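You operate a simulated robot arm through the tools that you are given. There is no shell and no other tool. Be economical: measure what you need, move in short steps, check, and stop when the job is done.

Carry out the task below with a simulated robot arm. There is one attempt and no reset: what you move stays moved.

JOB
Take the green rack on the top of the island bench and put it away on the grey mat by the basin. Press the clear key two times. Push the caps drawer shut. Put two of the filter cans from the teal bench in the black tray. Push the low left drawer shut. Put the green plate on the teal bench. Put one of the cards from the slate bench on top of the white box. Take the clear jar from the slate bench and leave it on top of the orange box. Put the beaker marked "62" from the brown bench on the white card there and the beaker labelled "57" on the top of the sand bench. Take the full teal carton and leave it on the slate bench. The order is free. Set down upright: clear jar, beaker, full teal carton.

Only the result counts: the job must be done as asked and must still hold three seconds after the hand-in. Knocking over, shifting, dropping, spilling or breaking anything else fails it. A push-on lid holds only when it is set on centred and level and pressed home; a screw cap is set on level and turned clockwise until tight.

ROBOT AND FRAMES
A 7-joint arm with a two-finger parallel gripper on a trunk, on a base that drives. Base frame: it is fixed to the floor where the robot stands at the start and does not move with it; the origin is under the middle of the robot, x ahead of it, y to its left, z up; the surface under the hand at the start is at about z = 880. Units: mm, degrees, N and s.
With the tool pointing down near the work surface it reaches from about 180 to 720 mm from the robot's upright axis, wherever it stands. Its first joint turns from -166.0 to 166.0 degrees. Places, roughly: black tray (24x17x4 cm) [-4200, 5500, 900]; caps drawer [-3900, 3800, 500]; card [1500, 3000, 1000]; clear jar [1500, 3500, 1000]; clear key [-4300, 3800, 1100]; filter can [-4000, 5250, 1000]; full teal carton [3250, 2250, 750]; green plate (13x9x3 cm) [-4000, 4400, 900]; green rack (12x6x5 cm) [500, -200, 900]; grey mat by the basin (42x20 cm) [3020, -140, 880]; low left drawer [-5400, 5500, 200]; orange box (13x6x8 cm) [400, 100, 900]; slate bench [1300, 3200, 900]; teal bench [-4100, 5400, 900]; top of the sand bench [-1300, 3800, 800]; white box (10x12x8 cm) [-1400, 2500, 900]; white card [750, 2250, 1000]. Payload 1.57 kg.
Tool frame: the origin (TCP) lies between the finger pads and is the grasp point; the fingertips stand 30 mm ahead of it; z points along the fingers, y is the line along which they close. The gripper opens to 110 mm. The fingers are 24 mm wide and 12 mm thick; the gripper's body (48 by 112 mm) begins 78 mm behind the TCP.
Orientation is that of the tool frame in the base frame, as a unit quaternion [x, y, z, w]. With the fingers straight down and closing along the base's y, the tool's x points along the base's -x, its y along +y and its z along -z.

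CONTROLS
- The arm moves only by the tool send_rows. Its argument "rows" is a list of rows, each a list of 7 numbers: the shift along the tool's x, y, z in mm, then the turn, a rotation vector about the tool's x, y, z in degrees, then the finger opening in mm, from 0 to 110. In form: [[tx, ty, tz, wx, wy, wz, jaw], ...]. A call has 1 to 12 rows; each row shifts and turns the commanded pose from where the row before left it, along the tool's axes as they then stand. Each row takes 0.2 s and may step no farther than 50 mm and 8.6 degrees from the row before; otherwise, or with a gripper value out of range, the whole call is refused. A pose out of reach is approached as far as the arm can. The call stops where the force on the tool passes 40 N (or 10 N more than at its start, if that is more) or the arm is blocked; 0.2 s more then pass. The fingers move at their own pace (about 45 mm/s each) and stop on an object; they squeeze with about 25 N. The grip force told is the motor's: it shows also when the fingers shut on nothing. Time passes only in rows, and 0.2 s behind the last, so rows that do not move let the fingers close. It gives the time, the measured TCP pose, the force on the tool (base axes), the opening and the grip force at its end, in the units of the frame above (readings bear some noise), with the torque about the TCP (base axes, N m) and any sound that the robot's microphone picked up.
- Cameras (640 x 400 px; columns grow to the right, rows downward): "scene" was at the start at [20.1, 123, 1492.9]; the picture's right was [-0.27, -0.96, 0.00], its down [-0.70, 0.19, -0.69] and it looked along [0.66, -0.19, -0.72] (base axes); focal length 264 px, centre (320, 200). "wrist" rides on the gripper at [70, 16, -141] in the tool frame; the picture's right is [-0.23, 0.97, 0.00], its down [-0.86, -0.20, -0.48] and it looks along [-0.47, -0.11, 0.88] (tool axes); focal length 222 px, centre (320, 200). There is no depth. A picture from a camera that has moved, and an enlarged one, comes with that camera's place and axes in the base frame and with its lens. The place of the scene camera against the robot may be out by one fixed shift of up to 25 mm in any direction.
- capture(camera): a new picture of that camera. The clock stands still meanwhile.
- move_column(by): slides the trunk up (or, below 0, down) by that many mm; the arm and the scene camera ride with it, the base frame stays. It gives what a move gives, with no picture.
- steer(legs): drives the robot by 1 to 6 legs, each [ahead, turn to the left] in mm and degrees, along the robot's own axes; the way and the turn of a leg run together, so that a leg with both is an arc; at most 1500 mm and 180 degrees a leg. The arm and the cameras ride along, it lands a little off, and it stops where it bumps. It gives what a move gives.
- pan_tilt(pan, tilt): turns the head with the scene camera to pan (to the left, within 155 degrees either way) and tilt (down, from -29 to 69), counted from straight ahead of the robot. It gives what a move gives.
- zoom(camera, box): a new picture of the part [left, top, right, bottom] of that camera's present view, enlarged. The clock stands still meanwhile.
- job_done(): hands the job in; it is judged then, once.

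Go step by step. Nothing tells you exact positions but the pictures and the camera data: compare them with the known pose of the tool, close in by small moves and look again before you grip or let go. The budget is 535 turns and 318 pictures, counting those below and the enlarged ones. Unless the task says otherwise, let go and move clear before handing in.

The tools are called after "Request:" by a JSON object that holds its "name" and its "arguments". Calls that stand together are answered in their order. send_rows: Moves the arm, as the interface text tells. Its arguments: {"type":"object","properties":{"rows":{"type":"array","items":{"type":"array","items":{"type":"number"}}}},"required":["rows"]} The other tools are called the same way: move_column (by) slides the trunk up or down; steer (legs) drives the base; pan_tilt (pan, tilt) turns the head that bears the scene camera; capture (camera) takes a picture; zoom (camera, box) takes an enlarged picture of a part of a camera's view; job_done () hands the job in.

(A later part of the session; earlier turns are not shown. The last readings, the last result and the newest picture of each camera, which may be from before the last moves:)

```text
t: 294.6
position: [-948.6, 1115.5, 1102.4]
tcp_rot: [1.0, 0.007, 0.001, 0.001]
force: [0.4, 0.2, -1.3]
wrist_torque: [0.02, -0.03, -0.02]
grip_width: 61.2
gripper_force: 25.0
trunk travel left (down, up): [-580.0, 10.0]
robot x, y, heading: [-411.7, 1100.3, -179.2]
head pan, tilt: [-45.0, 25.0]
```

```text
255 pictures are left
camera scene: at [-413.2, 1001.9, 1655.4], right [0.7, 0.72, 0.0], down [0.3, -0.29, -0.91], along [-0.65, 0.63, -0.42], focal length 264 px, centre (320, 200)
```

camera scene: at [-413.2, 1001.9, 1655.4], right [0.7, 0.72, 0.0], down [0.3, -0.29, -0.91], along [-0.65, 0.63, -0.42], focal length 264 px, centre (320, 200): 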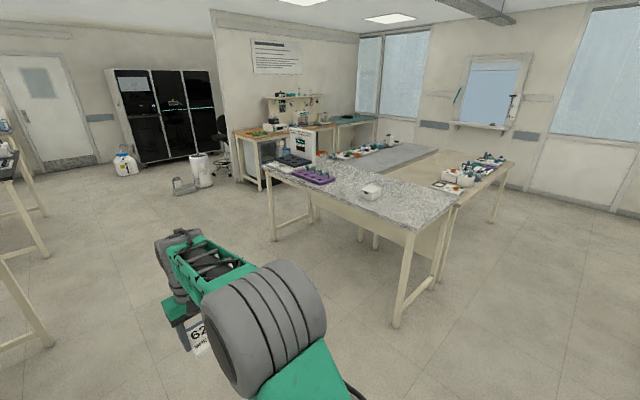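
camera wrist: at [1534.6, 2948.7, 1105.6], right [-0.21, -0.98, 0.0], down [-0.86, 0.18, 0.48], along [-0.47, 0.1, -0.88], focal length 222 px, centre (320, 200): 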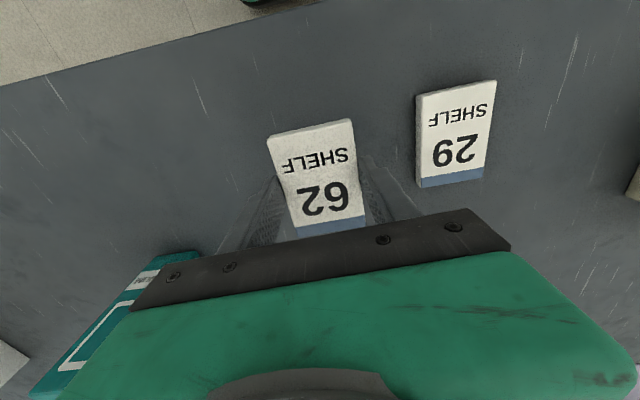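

Request:
{"name": "zoom", "arguments": {"camera": "scene", "box": [270, 140, 460, 240]}}

Request:
{"name": "steer", "arguments": {"legs": [[1020, 0], [0, -90.7], [680, 0]]}}

Request:
{"name": "pan_tilt", "arguments": {"pan": 0, "tilt": 45}}

Request:
{"name": "capture", "arguments": {"camera": "scene"}}

Request:
{"name": "capture", "arguments": {"camera": "wrist"}}

```text
3.37 times, centred on (365, 190) of scene
camera zoom: at [-413.2, 1001.9, 1655.4], right [0.7, 0.72, 0.0], down [0.3, -0.29, -0.91], along [-0.65, 0.63, -0.42], focal length 889 px, centre (168, 234)
```

zoom: 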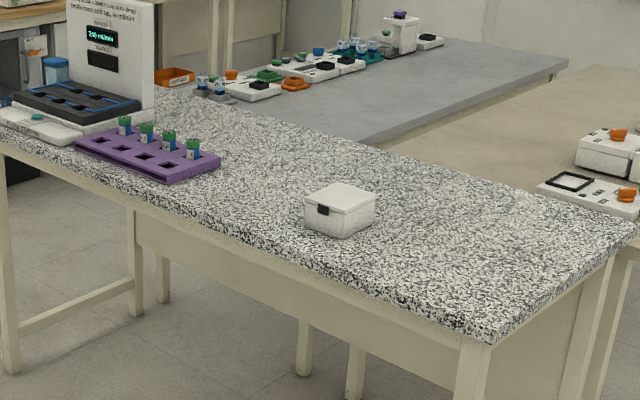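

```text
t: 306.9
position: [-1420.0, 2287.8, 1099.7]
tcp_rot: [0.713, -0.701, 0.0, 0.001]
force: [-0.1, 1.2, -0.4]
wrist_torque: [-0.04, 0.0, -0.02]
grip_width: 61.0
gripper_force: 24.7
trunk travel left (down, up): [-580.0, 10.0]
robot x, y, heading: [-1433.1, 1747.5, 91.0]
head pan, tilt: [-45.0, 25.0]
```

```text
t: 308.0
position: [-1419.9, 2287.0, 1100.3]
tcp_rot: [0.713, -0.701, 0.001, 0.001]
force: [-0.3, 0.0, -1.4]
wrist_torque: [0.0, 0.01, 0.0]
grip_width: 61.2
gripper_force: 24.3
trunk travel left (down, up): [-580.0, 10.0]
robot x, y, heading: [-1435.0, 1751.7, 91.2]
head pan, tilt: [0.0, 45.0]
```

```text
253 pictures are left
camera scene: at [-1584.9, 1757.7, 1624.8], right [1.0, 0.02, 0.0], down [0.01, -0.71, -0.71], along [-0.01, 0.71, -0.71], focal length 264 px, centre (320, 200)
```

scene: 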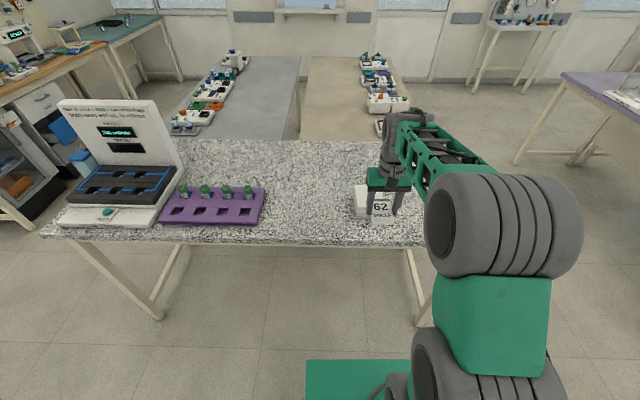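

```text
252 pictures are left
camera wrist: at [-1435.3, 2216.7, 1242.4], right [-0.98, 0.21, 0.0], down [0.18, 0.86, 0.48], along [0.1, 0.47, -0.88], focal length 222 px, centre (320, 200)
```

wrist: 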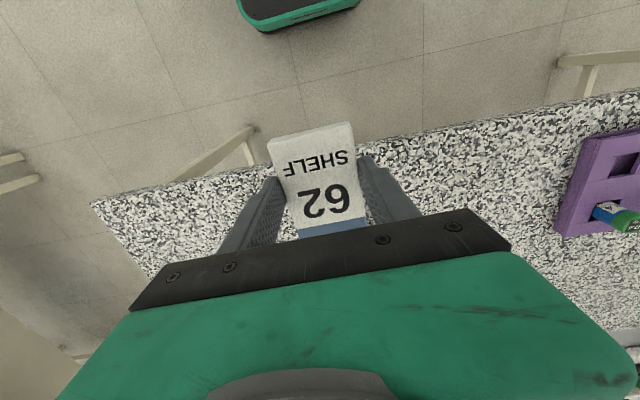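

The box is hidden behind the gripper; I move aside to see it.

Request:
{"name": "send_rows", "arguments": {"rows": [[-34, 28, 0, 0, 0, 0, 50], [-34, 28, 0, 0, 0, 0, 50], [-34, 28, 0, 0, 0, 0, 50], [-34, 28, 0, 0, 0, 0, 50], [-34, 28, 0, 0, 0, 0, 50], [0, 0, 0, 0, 0, 0, 50]]}}

Request:
{"name": "capture", "arguments": {"camera": "wrist"}}

Request:
{"name": "zoom", "arguments": {"camera": "scene", "box": [320, 150, 440, 250]}}

```text
t: 309.4
position: [-1565.5, 2455.4, 1100.7]
tcp_rot: [0.713, -0.701, 0.001, 0.0]
force: [0.8, -0.9, -0.6]
wrist_torque: [-0.01, 0.03, 0.01]
grip_width: 61.2
gripper_force: 25.1
trunk travel left (down, up): [-580.0, 10.0]
robot x, y, heading: [-1432.3, 1745.9, 91.1]
head pan, tilt: [0.0, 45.0]
```

```text
251 pictures are left
camera wrist: at [-1580.5, 2384.6, 1242.7], right [-0.98, 0.21, 0.0], down [0.19, 0.86, 0.48], along [0.1, 0.47, -0.88], focal length 222 px, centre (320, 200)
```

wrist: 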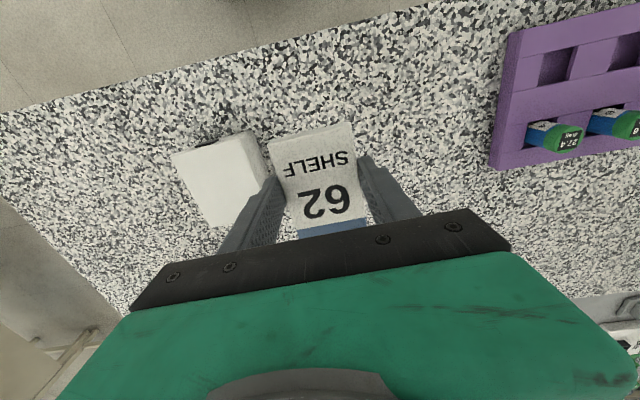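

```text
4.00 times, centred on (380, 200) of scene
camera zoom: at [-1585.0, 1757.4, 1624.8], right [1.0, 0.02, 0.0], down [0.01, -0.71, -0.71], along [-0.01, 0.71, -0.71], focal length 1056 px, centre (80, 200)
```

zoom: 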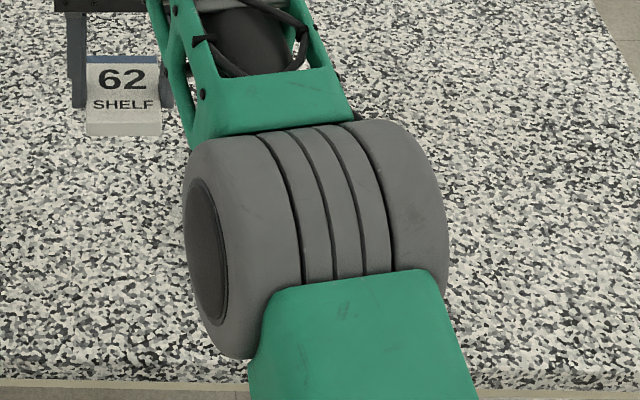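

The white box's top centre is about (-1425,2485), z≈957. I bring the card over it and down close.

Request:
{"name": "send_rows", "arguments": {"rows": [[-7, -35.1, 0, 0, 0, 0, 50], [-7, -35.1, 0, 0, 0, 0, 50], [-7, -35.1, 0, 0, 0, 0, 50], [-7, -35.1, 0, 0, 0, 0, 50], [0, 0, 40, 0, 0, 0, 50], [0, 0, 40, 0, 0, 0, 50], [0, 0, 0, 0, 0, 0, 50]]}}

Request:
{"name": "capture", "arguments": {"camera": "wrist"}}

Request:
{"name": "zoom", "arguments": {"camera": "scene", "box": [320, 130, 440, 230]}}

```text
t: 311.0
position: [-1426.6, 2477.0, 1015.6]
tcp_rot: [0.713, -0.701, 0.0, 0.0]
force: [-0.6, 0.5, -1.4]
wrist_torque: [-0.02, -0.03, -0.01]
grip_width: 61.1
gripper_force: 25.1
out of reach, approached as far as the arm can: row 4
trunk travel left (down, up): [-580.0, 10.0]
robot x, y, heading: [-1432.7, 1752.0, 90.9]
head pan, tilt: [0.0, 45.0]
```

```text
249 pictures are left
camera wrist: at [-1442.3, 2406.0, 1158.1], right [-0.98, 0.21, 0.0], down [0.18, 0.86, 0.48], along [0.1, 0.47, -0.88], focal length 222 px, centre (320, 200)
```

wrist: 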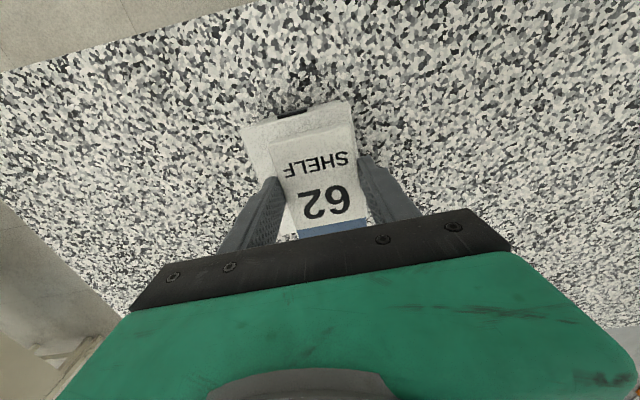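

```text
4.00 times, centred on (380, 180) of scene
camera zoom: at [-1584.9, 1757.7, 1624.8], right [1.0, 0.02, 0.0], down [0.01, -0.71, -0.71], along [-0.01, 0.71, -0.71], focal length 1056 px, centre (80, 280)
```

zoom: 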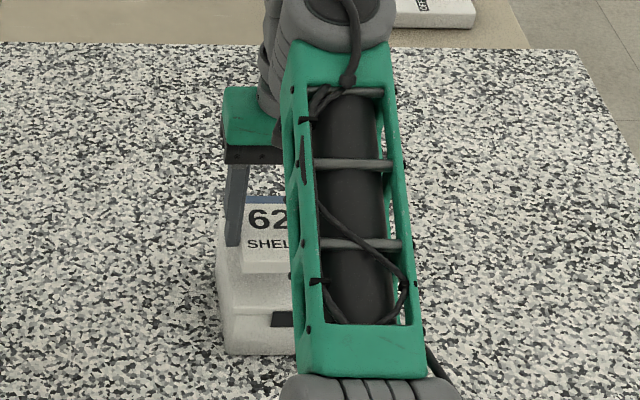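

Box centre is ~10 mm further right; I correct and lower gently.

Request:
{"name": "send_rows", "arguments": {"rows": [[0, -10, 0, 0, 0, 0, 50], [0, 0, 12, 0, 0, 0, 50], [0, 0, 8, 0, 0, 0, 50], [0, 0, 0, 0, 0, 0, 50]]}}

Request:
{"name": "send_rows", "arguments": {"rows": [[0, 0, 3, 0, 0, 0, 50], [0, 0, 0, 0, 0, 0, 50]]}}

Request:
{"name": "zoom", "arguments": {"camera": "scene", "box": [350, 170, 420, 230]}}

```text
t: 312.0
position: [-1416.1, 2477.7, 997.4]
tcp_rot: [0.713, -0.701, 0.001, 0.002]
force: [-0.2, 0.6, -1.4]
wrist_torque: [-0.01, 0.04, -0.01]
grip_width: 60.8
gripper_force: 25.0
trunk travel left (down, up): [-580.0, 10.0]
robot x, y, heading: [-1434.6, 1748.5, 91.2]
head pan, tilt: [0.0, 45.0]
```

```text
t: 312.6
position: [-1417.2, 2478.1, 995.1]
tcp_rot: [0.713, -0.701, 0.002, 0.001]
force: [-0.5, 0.2, -0.9]
wrist_torque: [0.05, 0.02, 0.01]
grip_width: 61.3
gripper_force: 24.5
trunk travel left (down, up): [-580.0, 10.0]
robot x, y, heading: [-1434.8, 1748.9, 91.3]
head pan, tilt: [0.0, 45.0]
```

```text
6.67 times, centred on (385, 200) of scene
camera zoom: at [-1585.0, 1757.8, 1624.8], right [1.0, 0.02, 0.0], down [0.01, -0.71, -0.71], along [-0.01, 0.71, -0.71], focal length 1760 px, centre (-113, 200)
```

zoom: 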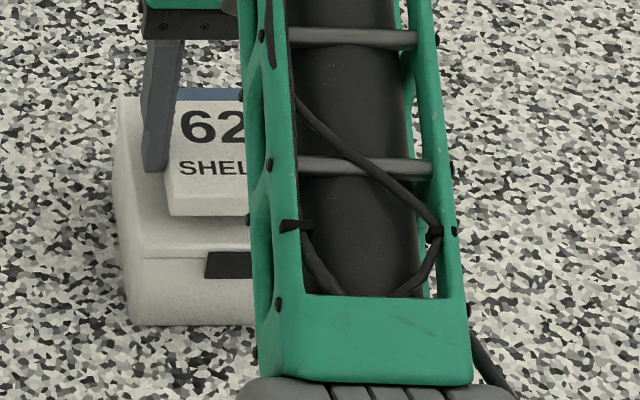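

Request:
{"name": "send_rows", "arguments": {"rows": [[0, 0, 3, 0, 0, 0, 50], [0, 0, 0, 0, 0, 0, 50]]}}

Request:
{"name": "send_rows", "arguments": {"rows": [[0, 0, 3, 0, 0, 0, 50], [0, 0, 0, 0, 0, 0, 50]]}}

Request:
{"name": "send_rows", "arguments": {"rows": [[0, 0, 2, 0, 0, 0, 50], [0, 0, 0, 0, 0, 0, 50]]}}

```text
t: 313.2
position: [-1416.3, 2479.5, 990.7]
tcp_rot: [0.713, -0.701, 0.002, 0.001]
force: [0.0, -0.7, -0.4]
wrist_torque: [-0.01, -0.01, 0.01]
grip_width: 61.8
gripper_force: 24.8
trunk travel left (down, up): [-580.0, 10.0]
robot x, y, heading: [-1434.0, 1749.2, 91.0]
head pan, tilt: [0.0, 45.0]
```

```text
t: 313.8
position: [-1417.3, 2479.1, 989.2]
tcp_rot: [0.714, -0.7, 0.002, 0.001]
force: [0.1, -0.3, -1.3]
wrist_torque: [0.0, 0.01, -0.01]
grip_width: 61.2
gripper_force: 24.7
trunk travel left (down, up): [-580.0, 10.0]
robot x, y, heading: [-1432.1, 1754.1, 91.2]
head pan, tilt: [0.0, 45.0]
```

```text
t: 314.4
position: [-1416.6, 2478.4, 987.0]
tcp_rot: [0.713, -0.701, 0.001, 0.001]
force: [0.1, -0.2, -2.2]
wrist_torque: [-0.01, -0.01, 0.01]
grip_width: 61.1
gripper_force: 25.7
trunk travel left (down, up): [-580.0, 10.0]
robot x, y, heading: [-1431.9, 1750.9, 91.2]
head pan, tilt: [0.0, 45.0]
```

Request:
{"name": "send_rows", "arguments": {"rows": [[0, 0, 2, 0, 0, 0, 50], [0, 0, 2, 0, 0, 0, 50]]}}

Request:
{"name": "send_rows", "arguments": {"rows": [[0, 0, 2, 0, 0, 0, 50], [0, 0, 0, 0, 0, 0, 50]]}}

Request:
{"name": "zoom", "arguments": {"camera": "scene", "box": [350, 170, 420, 230]}}

```text
t: 315.0
position: [-1416.5, 2479.6, 981.6]
tcp_rot: [0.713, -0.701, 0.0, 0.002]
force: [-0.2, 0.3, 0.6]
wrist_torque: [0.06, -0.05, -0.04]
grip_width: 61.2
gripper_force: 25.2
trunk travel left (down, up): [-580.0, 10.0]
robot x, y, heading: [-1434.8, 1749.0, 90.9]
head pan, tilt: [0.0, 45.0]
```

```text
t: 315.6
position: [-1416.6, 2479.2, 983.8]
tcp_rot: [0.713, -0.701, 0.0, 0.0]
force: [1.0, -0.2, 8.3]
wrist_torque: [0.17, -0.04, -0.02]
grip_width: 61.2
gripper_force: 25.0
trunk travel left (down, up): [-580.0, 10.0]
robot x, y, heading: [-1433.7, 1748.0, 91.3]
head pan, tilt: [0.0, 45.0]
```

```text
6.67 times, centred on (385, 200) of scene
camera zoom: at [-1584.8, 1756.7, 1624.9], right [1.0, 0.02, 0.0], down [0.01, -0.71, -0.71], along [-0.01, 0.71, -0.71], focal length 1760 px, centre (-113, 200)
```

zoom: 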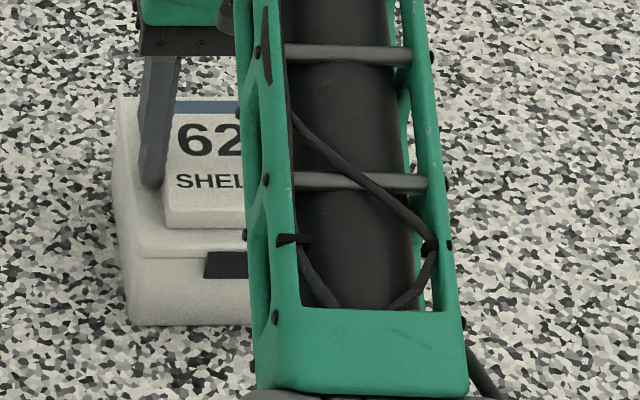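

Contact with the box lid. Release and rise.

Request:
{"name": "send_rows", "arguments": {"rows": [[0, 0, -1.5, 0, 0, 0, 55], [0, 0, 0, 0, 0, 0, 70], [0, 0, 0, 0, 0, 0, 85], [0, 0, 0, 0, 0, 0, 85], [0, 0, -25, 0, 0, 0, 85], [0, 0, -40, 0, 0, 0, 100], [0, 0, -45, 0, 0, 0, 100], [30, 0, 0, 0, 0, 0, 100], [45, 0, 0, 0, 0, 0, 100], [45, 0, 0, 0, 0, 0, 100]]}}

Request:
{"name": "zoom", "arguments": {"camera": "scene", "box": [320, 150, 440, 250]}}

Request:
{"name": "capture", "arguments": {"camera": "wrist"}}

```text
t: 317.8
position: [-1414.8, 2417.8, 912.2]
tcp_rot: [0.712, -0.697, 0.058, 0.062]
force: [-0.9, -7.5, 17.1]
wrist_torque: [-0.14, -0.84, -0.38]
grip_width: 101.0
gripper_force: 0.7
out of reach, approached as far as the arm can: row 8, 9
trunk travel left (down, up): [-580.0, 10.0]
robot x, y, heading: [-1431.6, 1751.1, 91.0]
head pan, tilt: [0.0, 45.0]
stopped in row 10: the force on the tool passed its limit at 784 N (the readings are from after the stop); the commanded pose is now the measured one
```

```text
4.00 times, centred on (380, 200) of scene
camera zoom: at [-1585.2, 1756.0, 1624.7], right [1.0, 0.02, 0.0], down [0.01, -0.71, -0.71], along [-0.01, 0.71, -0.71], focal length 1056 px, centre (80, 200)
```

zoom: 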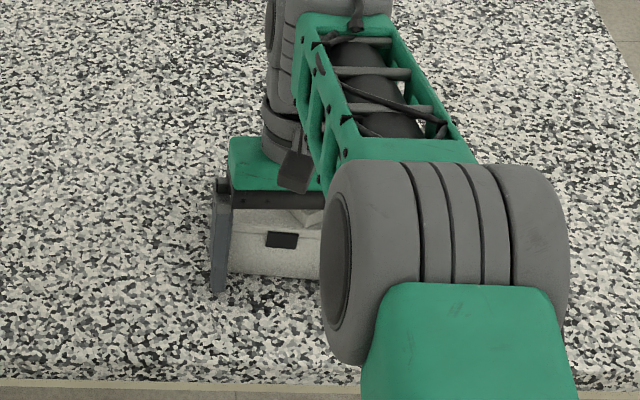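

```text
244 pictures are left
camera wrist: at [-1429.5, 2373.0, 1063.5], right [-0.98, 0.21, -0.03], down [0.18, 0.93, 0.33], along [0.1, 0.31, -0.95], focal length 222 px, centre (320, 200)
```

wrist: 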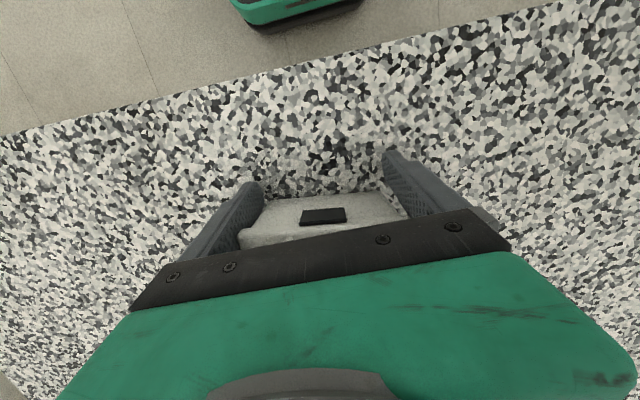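

Out-of-reach rows made the arm swing down onto the bench in front of the box. I raise gently straight up first and inspect.

Request:
{"name": "send_rows", "arguments": {"rows": [[3, 0, -8, 0, 0, 0, 104], [4, 0, -14, 0, 0, 0, 106], [4, 0, -15, 0, 0, 0, 106]]}}

Request:
{"name": "capture", "arguments": {"camera": "wrist"}}

Request:
{"name": "capture", "arguments": {"camera": "scene"}}

```text
t: 318.6
position: [-1414.0, 2414.7, 948.9]
tcp_rot: [0.712, -0.697, 0.057, 0.063]
force: [-1.1, 0.2, 0.6]
wrist_torque: [-0.02, -0.03, 0.01]
grip_width: 106.0
gripper_force: 0.0
trunk travel left (down, up): [-580.0, 10.0]
robot x, y, heading: [-1435.4, 1749.0, 91.4]
head pan, tilt: [0.0, 45.0]
```

```text
243 pictures are left
camera wrist: at [-1428.2, 2369.4, 1099.2], right [-0.98, 0.2, -0.03], down [0.18, 0.93, 0.32], along [0.09, 0.31, -0.95], focal length 222 px, centre (320, 200)
```

wrist: 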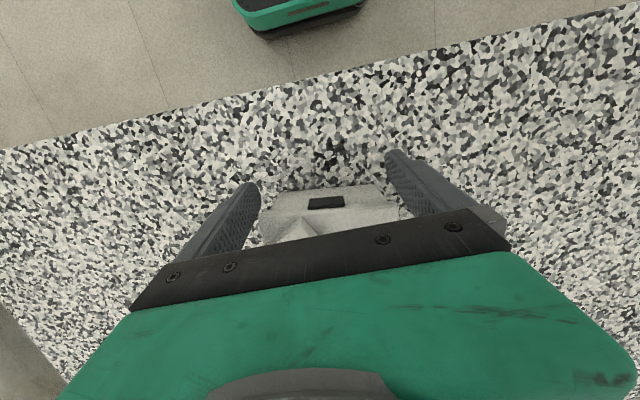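

```text
242 pictures are left
camera scene: at [-1585.0, 1757.6, 1624.7], right [1.0, 0.02, 0.0], down [0.01, -0.71, -0.71], along [-0.01, 0.71, -0.71], focal length 264 px, centre (320, 200)
```

scene: 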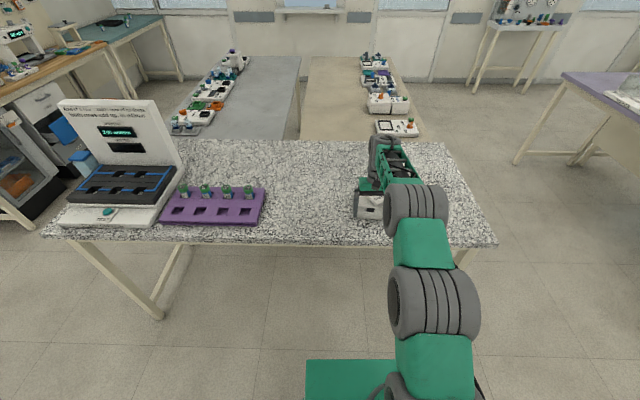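

Request:
{"name": "send_rows", "arguments": {"rows": [[10, 0, -25, 0, 0, 0, 106], [10, 0, -25, 0, 0, 0, 106], [10, 0, -25, 0, 0, 0, 106], [35, 0, 6, 0, 0, 0, 106], [35, 0, 6, 0, 0, 0, 106], [35, 0, 6, 0, 0, 0, 106]]}}

Request:
{"name": "capture", "arguments": {"camera": "wrist"}}

Request:
{"name": "zoom", "arguments": {"camera": "scene", "box": [330, 150, 430, 230]}}

```text
t: 320.0
position: [-1412.1, 2289.4, 1026.9]
tcp_rot: [0.712, -0.697, 0.059, 0.063]
force: [-0.5, 0.8, -0.1]
wrist_torque: [0.03, 0.01, 0.04]
grip_width: 105.8
gripper_force: 0.0
trunk travel left (down, up): [-580.0, 10.0]
robot x, y, heading: [-1433.4, 1749.5, 91.0]
head pan, tilt: [0.0, 45.0]
```

```text
241 pictures are left
camera wrist: at [-1425.9, 2244.6, 1179.4], right [-0.98, 0.2, -0.03], down [0.18, 0.93, 0.32], along [0.09, 0.31, -0.95], focal length 222 px, centre (320, 200)
```

wrist: 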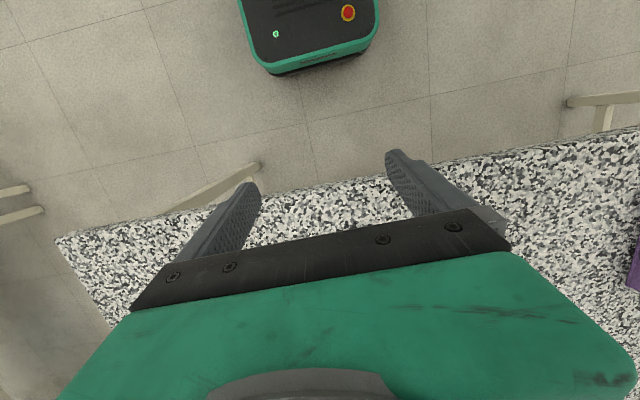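

```text
5.00 times, centred on (380, 190) of scene
camera zoom: at [-1585.0, 1757.3, 1624.8], right [1.0, 0.02, 0.0], down [0.01, -0.71, -0.71], along [-0.01, 0.71, -0.71], focal length 1320 px, centre (20, 250)
```

zoom: 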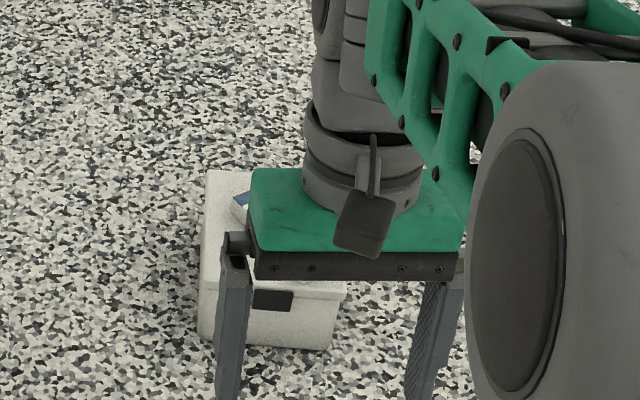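

Request:
{"name": "steer", "arguments": {"legs": [[-250, 0]]}}

Request:
{"name": "send_rows", "arguments": {"rows": [[0, 0, 0, 0, -4.8, 0, 100], [0, 0, 0, 0, -4.8, 0, 100], [0, 35, -30, 0, 0, 0, 100], [0, 40, -30, 0, 0, 0, 100], [0, 40, 0, 0, 0, 0, 100], [0, 0, 0, 0, 0, 0, 100]]}}

Request:
{"name": "capture", "arguments": {"camera": "scene"}}

```text
t: 321.8
position: [-1405.8, 2033.9, 1027.4]
tcp_rot: [0.712, -0.697, 0.058, 0.062]
force: [0.6, -0.7, -0.4]
wrist_torque: [0.01, 0.03, 0.0]
grip_width: 105.9
gripper_force: 0.0
trunk travel left (down, up): [-580.0, 10.0]
robot x, y, heading: [-1424.6, 1490.7, 91.1]
head pan, tilt: [0.0, 45.0]
```

```text
t: 323.2
position: [-1521.3, 2031.5, 1089.0]
tcp_rot: [0.714, -0.7, -0.002, 0.004]
force: [-0.4, -0.8, 0.1]
wrist_torque: [0.05, -0.01, -0.02]
grip_width: 99.8
gripper_force: 0.2
trunk travel left (down, up): [-580.0, 10.0]
robot x, y, heading: [-1424.7, 1494.2, 91.0]
head pan, tilt: [0.0, 45.0]
```

```text
239 pictures are left
camera scene: at [-1580.3, 1501.8, 1624.8], right [1.0, 0.02, 0.0], down [0.01, -0.71, -0.71], along [-0.01, 0.71, -0.71], focal length 264 px, centre (320, 200)
```

scene: 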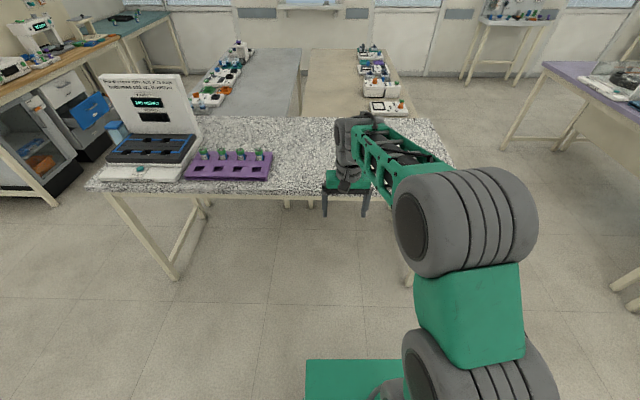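

Request:
{"name": "send_rows", "arguments": {"rows": [[0, 45, 0, 0, 0, 0, 100], [0, 45, 0, 0, 0, 0, 100], [0, 45, 0, 0, 0, 0, 100], [0, 45, 0, 0, 0, 0, 100], [0, 0, 0, 0, 0, 0, 100]]}}

Request:
{"name": "zoom", "arguments": {"camera": "scene", "box": [310, 110, 430, 210]}}

```text
t: 324.4
position: [-1702.5, 2030.3, 1091.1]
tcp_rot: [0.714, -0.7, -0.001, 0.004]
force: [0.2, -0.6, -0.3]
wrist_torque: [0.0, -0.02, 0.01]
grip_width: 99.7
gripper_force: 0.0
trunk travel left (down, up): [-580.0, 10.0]
robot x, y, heading: [-1428.9, 1495.1, 91.2]
head pan, tilt: [0.0, 45.0]
```

```text
4.00 times, centred on (370, 160) of scene
camera zoom: at [-1580.2, 1501.7, 1624.8], right [1.0, 0.02, 0.0], down [0.01, -0.71, -0.71], along [-0.01, 0.71, -0.71], focal length 1056 px, centre (120, 360)
```

zoom: 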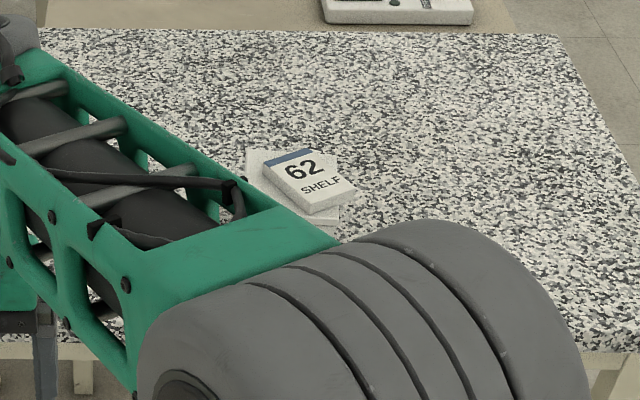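

The card rests on top of the box (slightly turned, fully supported). Next beaker "57": recentre the arm and drive to the west end of the brown bench.

Request:
{"name": "send_rows", "arguments": {"rows": [[10, -46, 0, 0, 0, 0, 105], [10, -46, 0, 0, 0, 0, 105], [10, -46, 0, 0, 0, 0, 105], [10, -46, 0, 0, 0, 0, 105], [10, -46, 0, 0, 0, 0, 105], [0, -46, 0, 0, 0, 0, 105]]}}

Request:
{"name": "zoom", "arguments": {"camera": "scene", "box": [280, 40, 440, 140]}}

Request:
{"name": "steer", "arguments": {"legs": [[0, -91], [1230, 0], [0, 90], [690, 0], [0, -90]]}}

Request:
{"name": "capture", "arguments": {"camera": "scene"}}

Request:
{"name": "capture", "arguments": {"camera": "wrist"}}

```text
t: 325.8
position: [-1422.7, 1987.3, 1090.4]
tcp_rot: [0.714, -0.7, -0.002, 0.004]
force: [-0.5, -0.2, -0.6]
wrist_torque: [0.0, 0.01, 0.02]
grip_width: 105.1
gripper_force: 0.1
trunk travel left (down, up): [-580.0, 10.0]
robot x, y, heading: [-1430.6, 1492.2, 91.1]
head pan, tilt: [0.0, 45.0]
```

```text
4.00 times, centred on (360, 90) of scene
camera zoom: at [-1579.6, 1501.8, 1624.8], right [1.0, 0.02, 0.0], down [0.01, -0.71, -0.71], along [-0.01, 0.71, -0.71], focal length 1056 px, centre (160, 640)
```

zoom: 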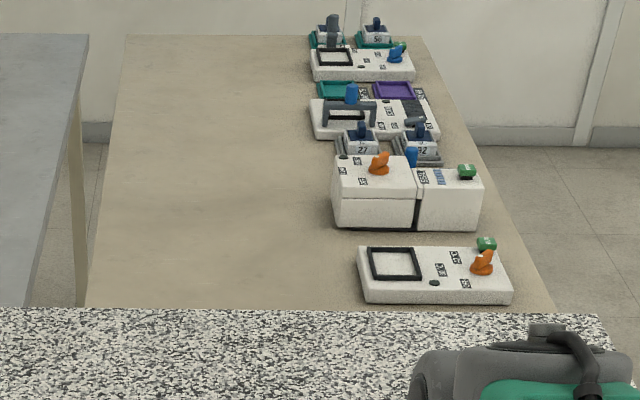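

```text
t: 347.0
position: [303.3, 2171.6, 1090.4]
tcp_rot: [0.002, 1.0, 0.004, -0.002]
force: [-0.1, -0.1, 0.0]
wrist_torque: [-0.01, -0.02, 0.01]
grip_width: 104.9
gripper_force: 0.1
trunk travel left (down, up): [-580.0, 10.0]
robot x, y, heading: [-191.5, 2188.1, -0.1]
head pan, tilt: [0.0, 45.0]
```

```text
236 pictures are left
camera scene: at [-165.8, 2333.1, 1624.8], right [-0.01, -1.0, 0.0], down [-0.71, 0.0, -0.71], along [0.71, 0.0, -0.71], focal length 264 px, centre (320, 200)
```

scene: 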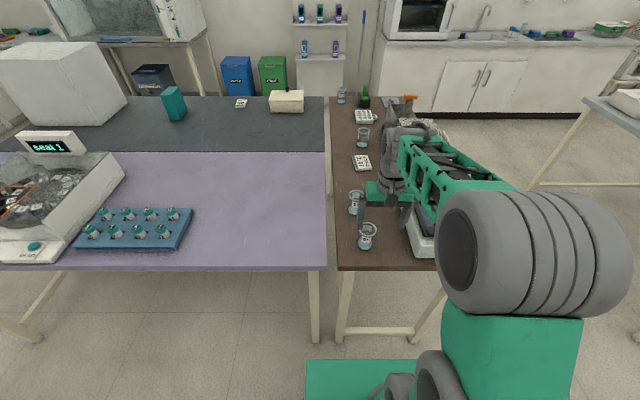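

```text
235 pictures are left
camera wrist: at [233.2, 2186.9, 1232.2], right [0.23, 0.97, 0.01], down [0.86, -0.21, 0.47], along [0.46, -0.1, -0.88], focal length 222 px, centre (320, 200)
```

wrist: 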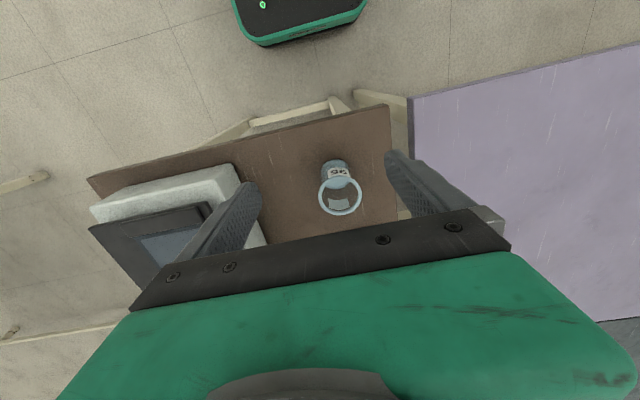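

Beaker "95" is directly below at (364,2186); "57" is about 150 mm further. I drive 110 mm closer and extend to look at "57".

Request:
{"name": "steer", "arguments": {"legs": [[110, 0]]}}

Request:
{"name": "send_rows", "arguments": {"rows": [[-30, 0, 0, 0, 0, 0, 105], [-30, 0, 0, 0, 0, 0, 105], [-20, 0, 0, 0, 0, 0, 105], [0, 0, 0, 0, 0, 0, 105]]}}

Request:
{"name": "capture", "arguments": {"camera": "wrist"}}

```text
t: 348.2
position: [412.1, 2172.1, 1090.0]
tcp_rot: [0.002, 1.0, 0.004, -0.002]
force: [1.0, -0.1, 1.4]
wrist_torque: [0.02, 0.03, 0.01]
grip_width: 105.2
gripper_force: 0.1
trunk travel left (down, up): [-580.0, 10.0]
robot x, y, heading: [-80.0, 2190.4, -0.2]
head pan, tilt: [0.0, 45.0]
```

```text
t: 349.2
position: [490.4, 2171.8, 1089.1]
tcp_rot: [0.002, 1.0, 0.005, -0.003]
force: [0.7, -0.1, 0.2]
wrist_torque: [-0.03, 0.0, 0.01]
grip_width: 104.8
gripper_force: 0.1
trunk travel left (down, up): [-580.0, 10.0]
robot x, y, heading: [-82.1, 2186.6, -0.1]
head pan, tilt: [0.0, 45.0]
```

```text
234 pictures are left
camera wrist: at [421.9, 2186.6, 1231.5], right [0.23, 0.97, 0.01], down [0.86, -0.21, 0.47], along [0.46, -0.1, -0.88], focal length 222 px, centre (320, 200)
```

wrist: 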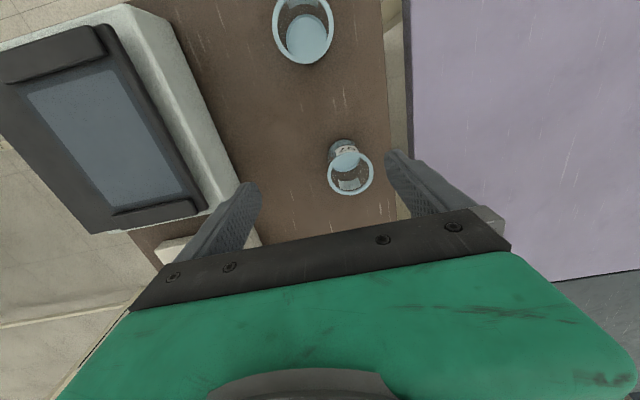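

Beaker "57" axis is at about (529,2203), rim z≈970. I line up, lower halfway and check.

Request:
{"name": "send_rows", "arguments": {"rows": [[-38, 31, 0, 0, 0, 0, 100], [0, 0, 35, 0, 0, 0, 100], [0, 0, 35, 0, 0, 0, 100], [0, 0, 0, 0, 0, 0, 100]]}}

Request:
{"name": "capture", "arguments": {"camera": "wrist"}}

```text
t: 350.2
position: [529.8, 2204.9, 1018.9]
tcp_rot: [0.002, 1.0, 0.004, -0.003]
force: [-0.5, 0.2, -0.1]
wrist_torque: [-0.01, 0.04, 0.01]
grip_width: 99.9
gripper_force: 0.0
trunk travel left (down, up): [-580.0, 10.0]
robot x, y, heading: [-84.5, 2186.2, -0.1]
head pan, tilt: [0.0, 45.0]
```

```text
233 pictures are left
camera wrist: at [461.0, 2220.0, 1160.5], right [0.23, 0.97, 0.01], down [0.86, -0.21, 0.47], along [0.46, -0.1, -0.88], focal length 222 px, centre (320, 200)
```

wrist: 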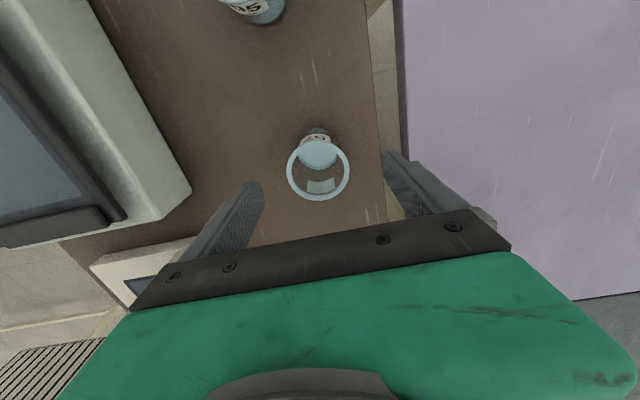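

Centred. Lower and grip.

Request:
{"name": "send_rows", "arguments": {"rows": [[0, 0, 35, 0, 0, 0, 100], [0, 0, 35, 0, 0, 0, 100], [0, 0, 24, 0, 0, 0, 100], [0, 0, 0, 0, 0, 0, 80], [0, 0, 0, 0, 0, 0, 60], [0, 0, 0, 0, 0, 0, 40], [0, 0, 0, 0, 0, 0, 40], [0, 0, 0, 0, 0, 0, 40]]}}

Request:
{"name": "capture", "arguments": {"camera": "wrist"}}

```text
t: 352.0
position: [526.5, 2206.1, 926.4]
tcp_rot: [0.002, 1.0, 0.005, -0.003]
force: [-0.7, 0.4, 0.5]
wrist_torque: [-0.02, 0.06, 0.01]
grip_width: 51.3
gripper_force: 24.8
trunk travel left (down, up): [-580.0, 10.0]
robot x, y, heading: [-84.5, 2189.7, -0.3]
head pan, tilt: [0.0, 45.0]
```

```text
232 pictures are left
camera wrist: at [457.9, 2220.4, 1067.8], right [0.23, 0.97, 0.01], down [0.86, -0.21, 0.47], along [0.46, -0.1, -0.88], focal length 222 px, centre (320, 200)
```

wrist: 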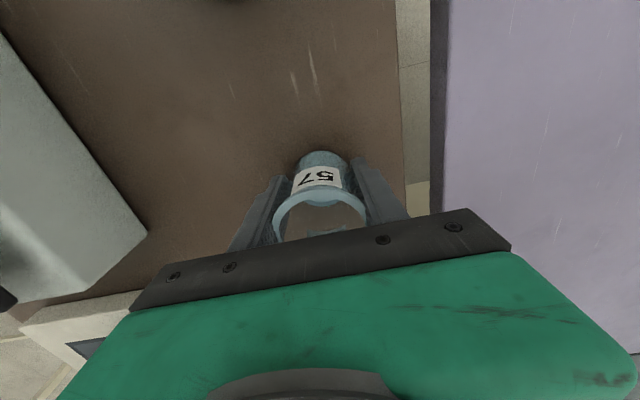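

"57" gripped. Lift, retract, and drive to the east side of the sand bench.

Request:
{"name": "send_rows", "arguments": {"rows": [[0, 0, -15, 0, 0, 0, 40], [0, 0, -35, 0, 0, 0, 40], [0, 0, -40, 0, 0, 0, 40], [0, 0, -40, 0, 0, 0, 40], [10, 0, -40, 0, 0, 0, 40], [40, 0, 0, 0, 0, 0, 40], [40, 0, 0, 0, 0, 0, 40], [30, 0, 0, 0, 0, 0, 40]]}}

Request:
{"name": "steer", "arguments": {"legs": [[-260, 0], [0, 90], [1080, 0], [0, 90], [100, 0]]}}

Request:
{"name": "pan_tilt", "arguments": {"pan": 0, "tilt": 40}}

Request:
{"name": "capture", "arguments": {"camera": "scene"}}

```text
t: 353.8
position: [407.1, 2202.0, 1095.2]
tcp_rot: [0.002, 1.0, 0.005, -0.002]
force: [0.0, -0.1, -1.0]
wrist_torque: [0.01, -0.01, 0.01]
grip_width: 50.9
gripper_force: 25.3
trunk travel left (down, up): [-580.0, 10.0]
robot x, y, heading: [-80.7, 2188.8, -0.3]
head pan, tilt: [0.0, 45.0]
```

```text
t: 369.1
position: [-909.4, 3273.2, 1094.7]
tcp_rot: [1.0, -0.019, 0.003, 0.004]
force: [0.1, -0.1, -0.8]
wrist_torque: [-0.03, -0.02, -0.01]
grip_width: 50.3
gripper_force: 25.2
trunk travel left (down, up): [-580.0, 10.0]
robot x, y, heading: [-420.4, 3271.9, 177.7]
head pan, tilt: [0.0, 45.0]
```

```text
t: 369.8
position: [-907.3, 3274.2, 1094.9]
tcp_rot: [1.0, -0.019, 0.003, 0.005]
force: [-0.2, 0.2, -0.6]
wrist_torque: [-0.02, 0.0, -0.02]
grip_width: 49.9
gripper_force: 25.3
trunk travel left (down, up): [-580.0, 10.0]
robot x, y, heading: [-418.8, 3274.2, 177.8]
head pan, tilt: [0.0, 40.0]
```

```text
231 pictures are left
camera scene: at [-444.7, 3109.1, 1632.0], right [0.04, 1.0, 0.0], down [0.64, -0.02, -0.77], along [-0.77, 0.03, -0.64], focal length 264 px, centre (320, 200)
```

scene: 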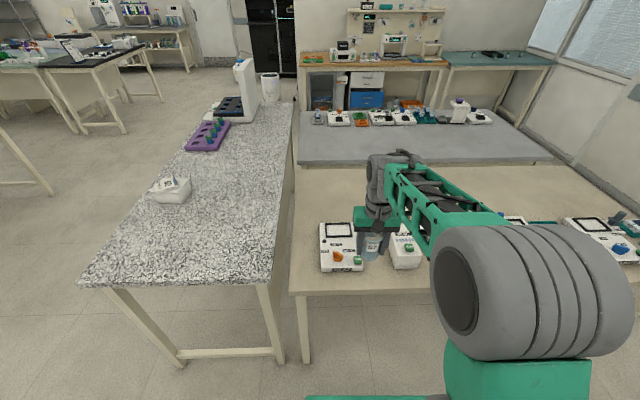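

Free space lies west of the pads, around (-1350,3275). I drive closer, lower a bit, extend over the pad and look.

Request:
{"name": "steer", "arguments": {"legs": [[240, 0]]}}

Request:
{"name": "send_rows", "arguments": {"rows": [[0, 0, 40, 0, 0, 0, 40], [0, 0, 40, 0, 0, 0, 40], [-45, 0, 0, 0, 0, 0, 40], [-45, 0, 0, 0, 0, 0, 40], [-45, 0, 0, 0, 0, 0, 40], [-45, 0, 0, 0, 0, 0, 40], [-20, 0, 0, 0, 0, 0, 40], [0, 0, 0, 0, 0, 0, 40]]}}

Request:
{"name": "capture", "arguments": {"camera": "wrist"}}

Request:
{"name": "capture", "arguments": {"camera": "scene"}}

```text
t: 371.6
position: [-1148.2, 3285.9, 1095.1]
tcp_rot: [1.0, -0.02, 0.002, 0.004]
force: [-0.2, -0.4, -0.5]
wrist_torque: [-0.01, -0.05, -0.01]
grip_width: 50.1
gripper_force: 25.1
trunk travel left (down, up): [-580.0, 10.0]
robot x, y, heading: [-656.0, 3279.7, 177.7]
head pan, tilt: [0.0, 40.0]
```

```text
t: 373.4
position: [-1346.8, 3292.9, 1014.7]
tcp_rot: [1.0, -0.021, 0.003, 0.005]
force: [0.1, 0.3, -1.6]
wrist_torque: [0.0, 0.0, 0.0]
grip_width: 49.9
gripper_force: 25.2
trunk travel left (down, up): [-580.0, 10.0]
robot x, y, heading: [-655.3, 3281.9, 177.8]
head pan, tilt: [0.0, 40.0]
```

```text
230 pictures are left
camera wrist: at [-1279.1, 3274.6, 1157.1], right [-0.27, -0.96, 0.01], down [-0.85, 0.24, 0.47], along [-0.46, 0.12, -0.88], focal length 222 px, centre (320, 200)
```

wrist: 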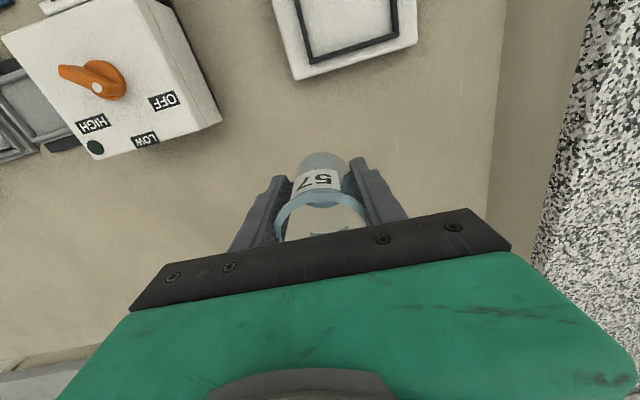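

```text
229 pictures are left
camera scene: at [-684.6, 3118.6, 1632.0], right [0.04, 1.0, 0.0], down [0.64, -0.03, -0.77], along [-0.77, 0.03, -0.64], focal length 264 px, centre (320, 200)
```

scene: 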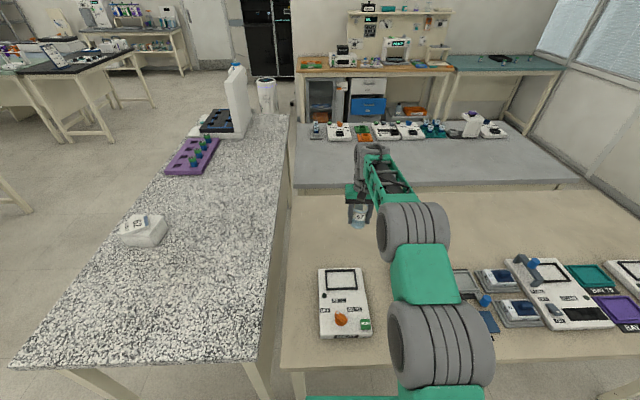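

The spot below is clear. Lower the trunk, then feel for the bench.

Request:
{"name": "move_column", "arguments": {"by": -140}}

Request:
{"name": "zoom", "arguments": {"camera": "scene", "box": [100, 190, 200, 270]}}

Request:
{"name": "zoom", "arguments": {"camera": "wrist", "box": [240, 90, 400, 190]}}

```text
t: 375.0
position: [-1346.8, 3292.8, 875.9]
tcp_rot: [1.0, -0.02, 0.003, 0.005]
force: [-0.2, 0.0, 0.1]
wrist_torque: [-0.02, -0.02, -0.01]
grip_width: 50.0
gripper_force: 25.4
trunk travel left (down, up): [-440.0, 150.0]
robot x, y, heading: [-654.6, 3281.7, 177.4]
head pan, tilt: [0.0, 40.0]
```

```text
5.00 times, centred on (150, 230) of scene
camera zoom: at [-684.7, 3118.7, 1492.1], right [0.04, 1.0, 0.0], down [0.64, -0.03, -0.77], along [-0.77, 0.03, -0.64], focal length 1320 px, centre (1170, 50)
```

zoom: 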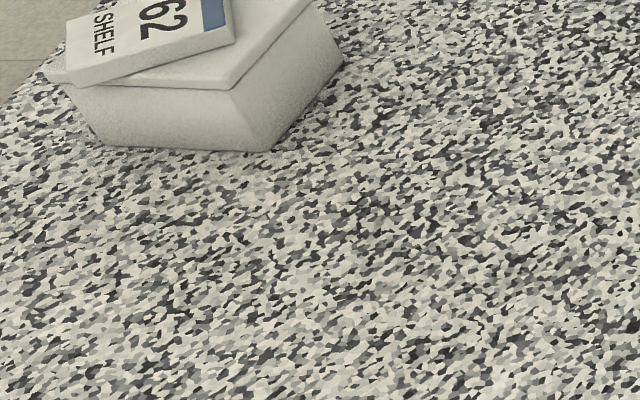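

```text
4.00 times, centred on (320, 140) of wrist
camera zoom: at [-1278.9, 3274.6, 1017.2], right [-0.27, -0.96, 0.01], down [-0.85, 0.24, 0.47], along [-0.46, 0.12, -0.88], focal length 888 px, centre (320, 440)
```

zoom: 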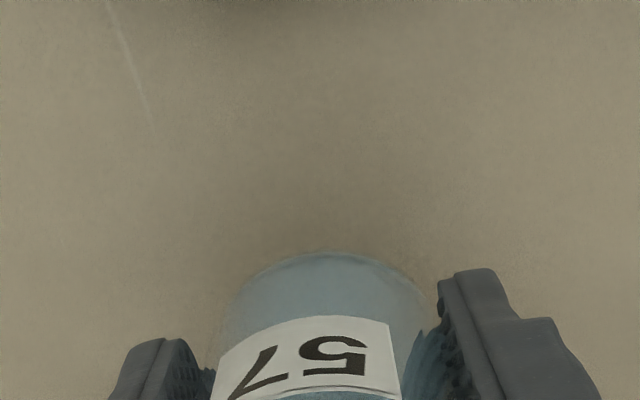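

Request:
{"name": "send_rows", "arguments": {"rows": [[0, 0, 10, 0, 0, 0, 40], [0, 0, 8, 0, 0, 0, 40], [0, 0, 3, 0, 0, 0, 40]]}}

Request:
{"name": "send_rows", "arguments": {"rows": [[0, 0, 3, 0, 0, 0, 40], [0, 0, 0, 0, 0, 0, 40]]}}

Request:
{"name": "send_rows", "arguments": {"rows": [[0, 0, 3, 0, 0, 0, 40], [0, 0, 0, 0, 0, 0, 40]]}}

```text
t: 375.8
position: [-1347.4, 3292.8, 853.4]
tcp_rot: [1.0, -0.02, 0.003, 0.005]
force: [0.2, 0.5, -1.7]
wrist_torque: [0.0, 0.0, -0.02]
grip_width: 49.9
gripper_force: 25.1
trunk travel left (down, up): [-440.0, 150.0]
robot x, y, heading: [-654.2, 3280.5, 177.7]
head pan, tilt: [0.0, 40.0]
```

```text
t: 376.4
position: [-1345.8, 3293.0, 851.1]
tcp_rot: [1.0, -0.021, 0.003, 0.004]
force: [0.3, -0.1, -0.8]
wrist_torque: [0.0, -0.02, 0.04]
grip_width: 49.8
gripper_force: 25.0
trunk travel left (down, up): [-440.0, 150.0]
robot x, y, heading: [-656.3, 3283.7, 177.4]
head pan, tilt: [0.0, 40.0]
```

```text
t: 377.0
position: [-1347.6, 3292.7, 847.8]
tcp_rot: [1.0, -0.02, 0.003, 0.004]
force: [0.3, -0.1, -0.4]
wrist_torque: [0.0, -0.03, 0.02]
grip_width: 50.0
gripper_force: 25.3
trunk travel left (down, up): [-440.0, 150.0]
robot x, y, heading: [-654.5, 3281.9, 177.5]
head pan, tilt: [0.0, 40.0]
```

Request:
{"name": "send_rows", "arguments": {"rows": [[0, 0, 2, 0, 0, 0, 40], [0, 0, 0, 0, 0, 0, 40]]}}

Request:
{"name": "send_rows", "arguments": {"rows": [[0, 0, 2, 0, 0, 0, 40], [0, 0, 0, 0, 0, 0, 40]]}}

Request:
{"name": "send_rows", "arguments": {"rows": [[0, 0, 2, 0, 0, 0, 40], [0, 0, 0, 0, 0, 0, 40]]}}

```text
t: 377.6
position: [-1346.5, 3293.3, 845.2]
tcp_rot: [1.0, -0.02, 0.003, 0.004]
force: [0.5, -0.4, -0.4]
wrist_torque: [0.0, 0.01, -0.02]
grip_width: 50.1
gripper_force: 25.2
trunk travel left (down, up): [-440.0, 150.0]
robot x, y, heading: [-658.5, 3280.9, 177.7]
head pan, tilt: [0.0, 40.0]
```

```text
t: 378.2
position: [-1347.5, 3293.9, 845.1]
tcp_rot: [1.0, -0.021, 0.001, 0.004]
force: [0.7, 1.4, 6.5]
wrist_torque: [0.23, 0.05, 0.03]
grip_width: 50.0
gripper_force: 25.2
trunk travel left (down, up): [-440.0, 150.0]
robot x, y, heading: [-658.7, 3283.9, 177.6]
head pan, tilt: [0.0, 40.0]
```

```text
t: 378.8
position: [-1347.2, 3293.6, 845.5]
tcp_rot: [1.0, -0.021, 0.0, 0.004]
force: [-2.1, 1.8, 19.8]
wrist_torque: [0.46, 0.15, 0.02]
grip_width: 49.9
gripper_force: 24.8
trunk travel left (down, up): [-440.0, 150.0]
robot x, y, heading: [-652.0, 3281.3, 177.4]
head pan, tilt: [0.0, 40.0]
```

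Contact. Open, then raise with the trunk (keeps the arm's reach geometry).

Request:
{"name": "send_rows", "arguments": {"rows": [[0, 0, -3, 0, 0, 0, 45], [0, 0, 0, 0, 0, 0, 60], [0, 0, 0, 0, 0, 0, 75], [0, 0, 0, 0, 0, 0, 90], [0, 0, 0, 0, 0, 0, 90]]}}

Request:
{"name": "move_column", "arguments": {"by": 150}}

Request:
{"name": "capture", "arguments": {"camera": "wrist"}}

```text
t: 380.0
position: [-1346.7, 3292.7, 845.0]
tcp_rot: [1.0, -0.02, 0.002, 0.004]
force: [0.0, 0.4, -0.8]
wrist_torque: [0.03, -0.02, 0.03]
grip_width: 89.8
gripper_force: 0.1
trunk travel left (down, up): [-440.0, 150.0]
robot x, y, heading: [-655.5, 3282.0, 177.6]
head pan, tilt: [0.0, 40.0]
```

```text
t: 381.8
position: [-1347.4, 3292.7, 994.7]
tcp_rot: [1.0, -0.02, 0.003, 0.005]
force: [-0.4, -0.2, 0.3]
wrist_torque: [0.0, -0.01, -0.01]
grip_width: 90.4
gripper_force: 0.1
trunk travel left (down, up): [-590.0, 0.0]
robot x, y, heading: [-662.0, 3280.2, 177.7]
head pan, tilt: [0.0, 40.0]
```

```text
226 pictures are left
camera wrist: at [-1278.8, 3274.2, 1137.1], right [-0.27, -0.96, 0.01], down [-0.85, 0.24, 0.47], along [-0.46, 0.12, -0.88], focal length 222 px, centre (320, 200)
```

wrist: 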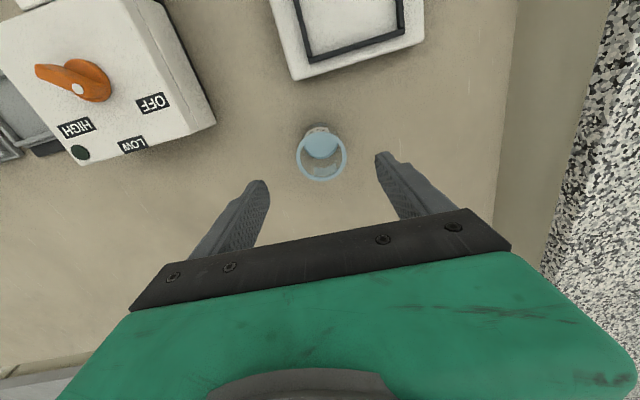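

Beaker "57" stands on the sand bench. Now back to the brown bench's south side for beaker "62".

Request:
{"name": "send_rows", "arguments": {"rows": [[45, 0, 0, 0, 0, 0, 100], [45, 0, 0, 0, 0, 0, 100], [45, 0, 0, 0, 0, 0, 100], [45, 0, -30, 0, 0, 0, 100], [0, 0, -35, 0, 0, 0, 100], [0, 0, -35, 0, 0, 0, 100]]}}

Request:
{"name": "steer", "arguments": {"legs": [[-200, 0], [0, 92.3], [1060, 0], [1060, 0], [0, 90], [1380, 0]]}}

Request:
{"name": "steer", "arguments": {"legs": [[0, 90]]}}

Request:
{"name": "pan_tilt", "arguments": {"pan": -15, "tilt": 40}}

Request:
{"name": "capture", "arguments": {"camera": "scene"}}

```text
refused: row 4 steps farther than a row can; nothing moved
```

```text
t: 407.7
position: [1560.0, 1132.8, 995.2]
tcp_rot: [0.005, 1.0, 0.004, -0.003]
force: [0.0, 0.5, 0.6]
wrist_torque: [0.0, 0.02, 0.0]
grip_width: 90.0
gripper_force: 0.0
trunk travel left (down, up): [-590.0, 0.0]
robot x, y, heading: [871.7, 1120.0, -0.9]
head pan, tilt: [0.0, 40.0]
```

```text
t: 411.9
position: [858.3, 1812.8, 996.1]
tcp_rot: [-0.703, 0.711, 0.001, -0.004]
force: [-0.1, -0.2, -0.1]
wrist_torque: [0.01, 0.02, 0.01]
grip_width: 90.1
gripper_force: 0.1
trunk travel left (down, up): [-590.0, 0.0]
robot x, y, heading: [868.6, 1125.1, 89.2]
head pan, tilt: [0.0, 40.0]
```

```text
t: 412.7
position: [859.8, 1813.8, 995.1]
tcp_rot: [-0.703, 0.711, 0.001, -0.005]
force: [-0.8, -0.3, -0.7]
wrist_torque: [-0.02, -0.04, -0.01]
grip_width: 89.8
gripper_force: 0.1
trunk travel left (down, up): [-590.0, 0.0]
robot x, y, heading: [872.9, 1124.0, 89.3]
head pan, tilt: [-15.0, 40.0]
```

```text
225 pictures are left
camera scene: at [739.7, 1136.2, 1642.0], right [0.96, -0.27, 0.0], down [-0.17, -0.62, -0.77], along [0.21, 0.74, -0.64], focal length 264 px, centre (320, 200)
```

scene: 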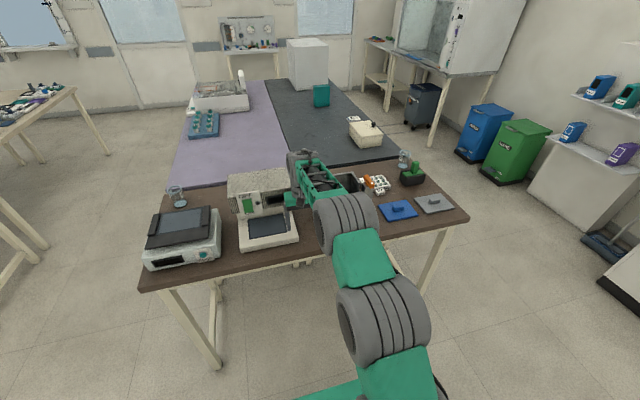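

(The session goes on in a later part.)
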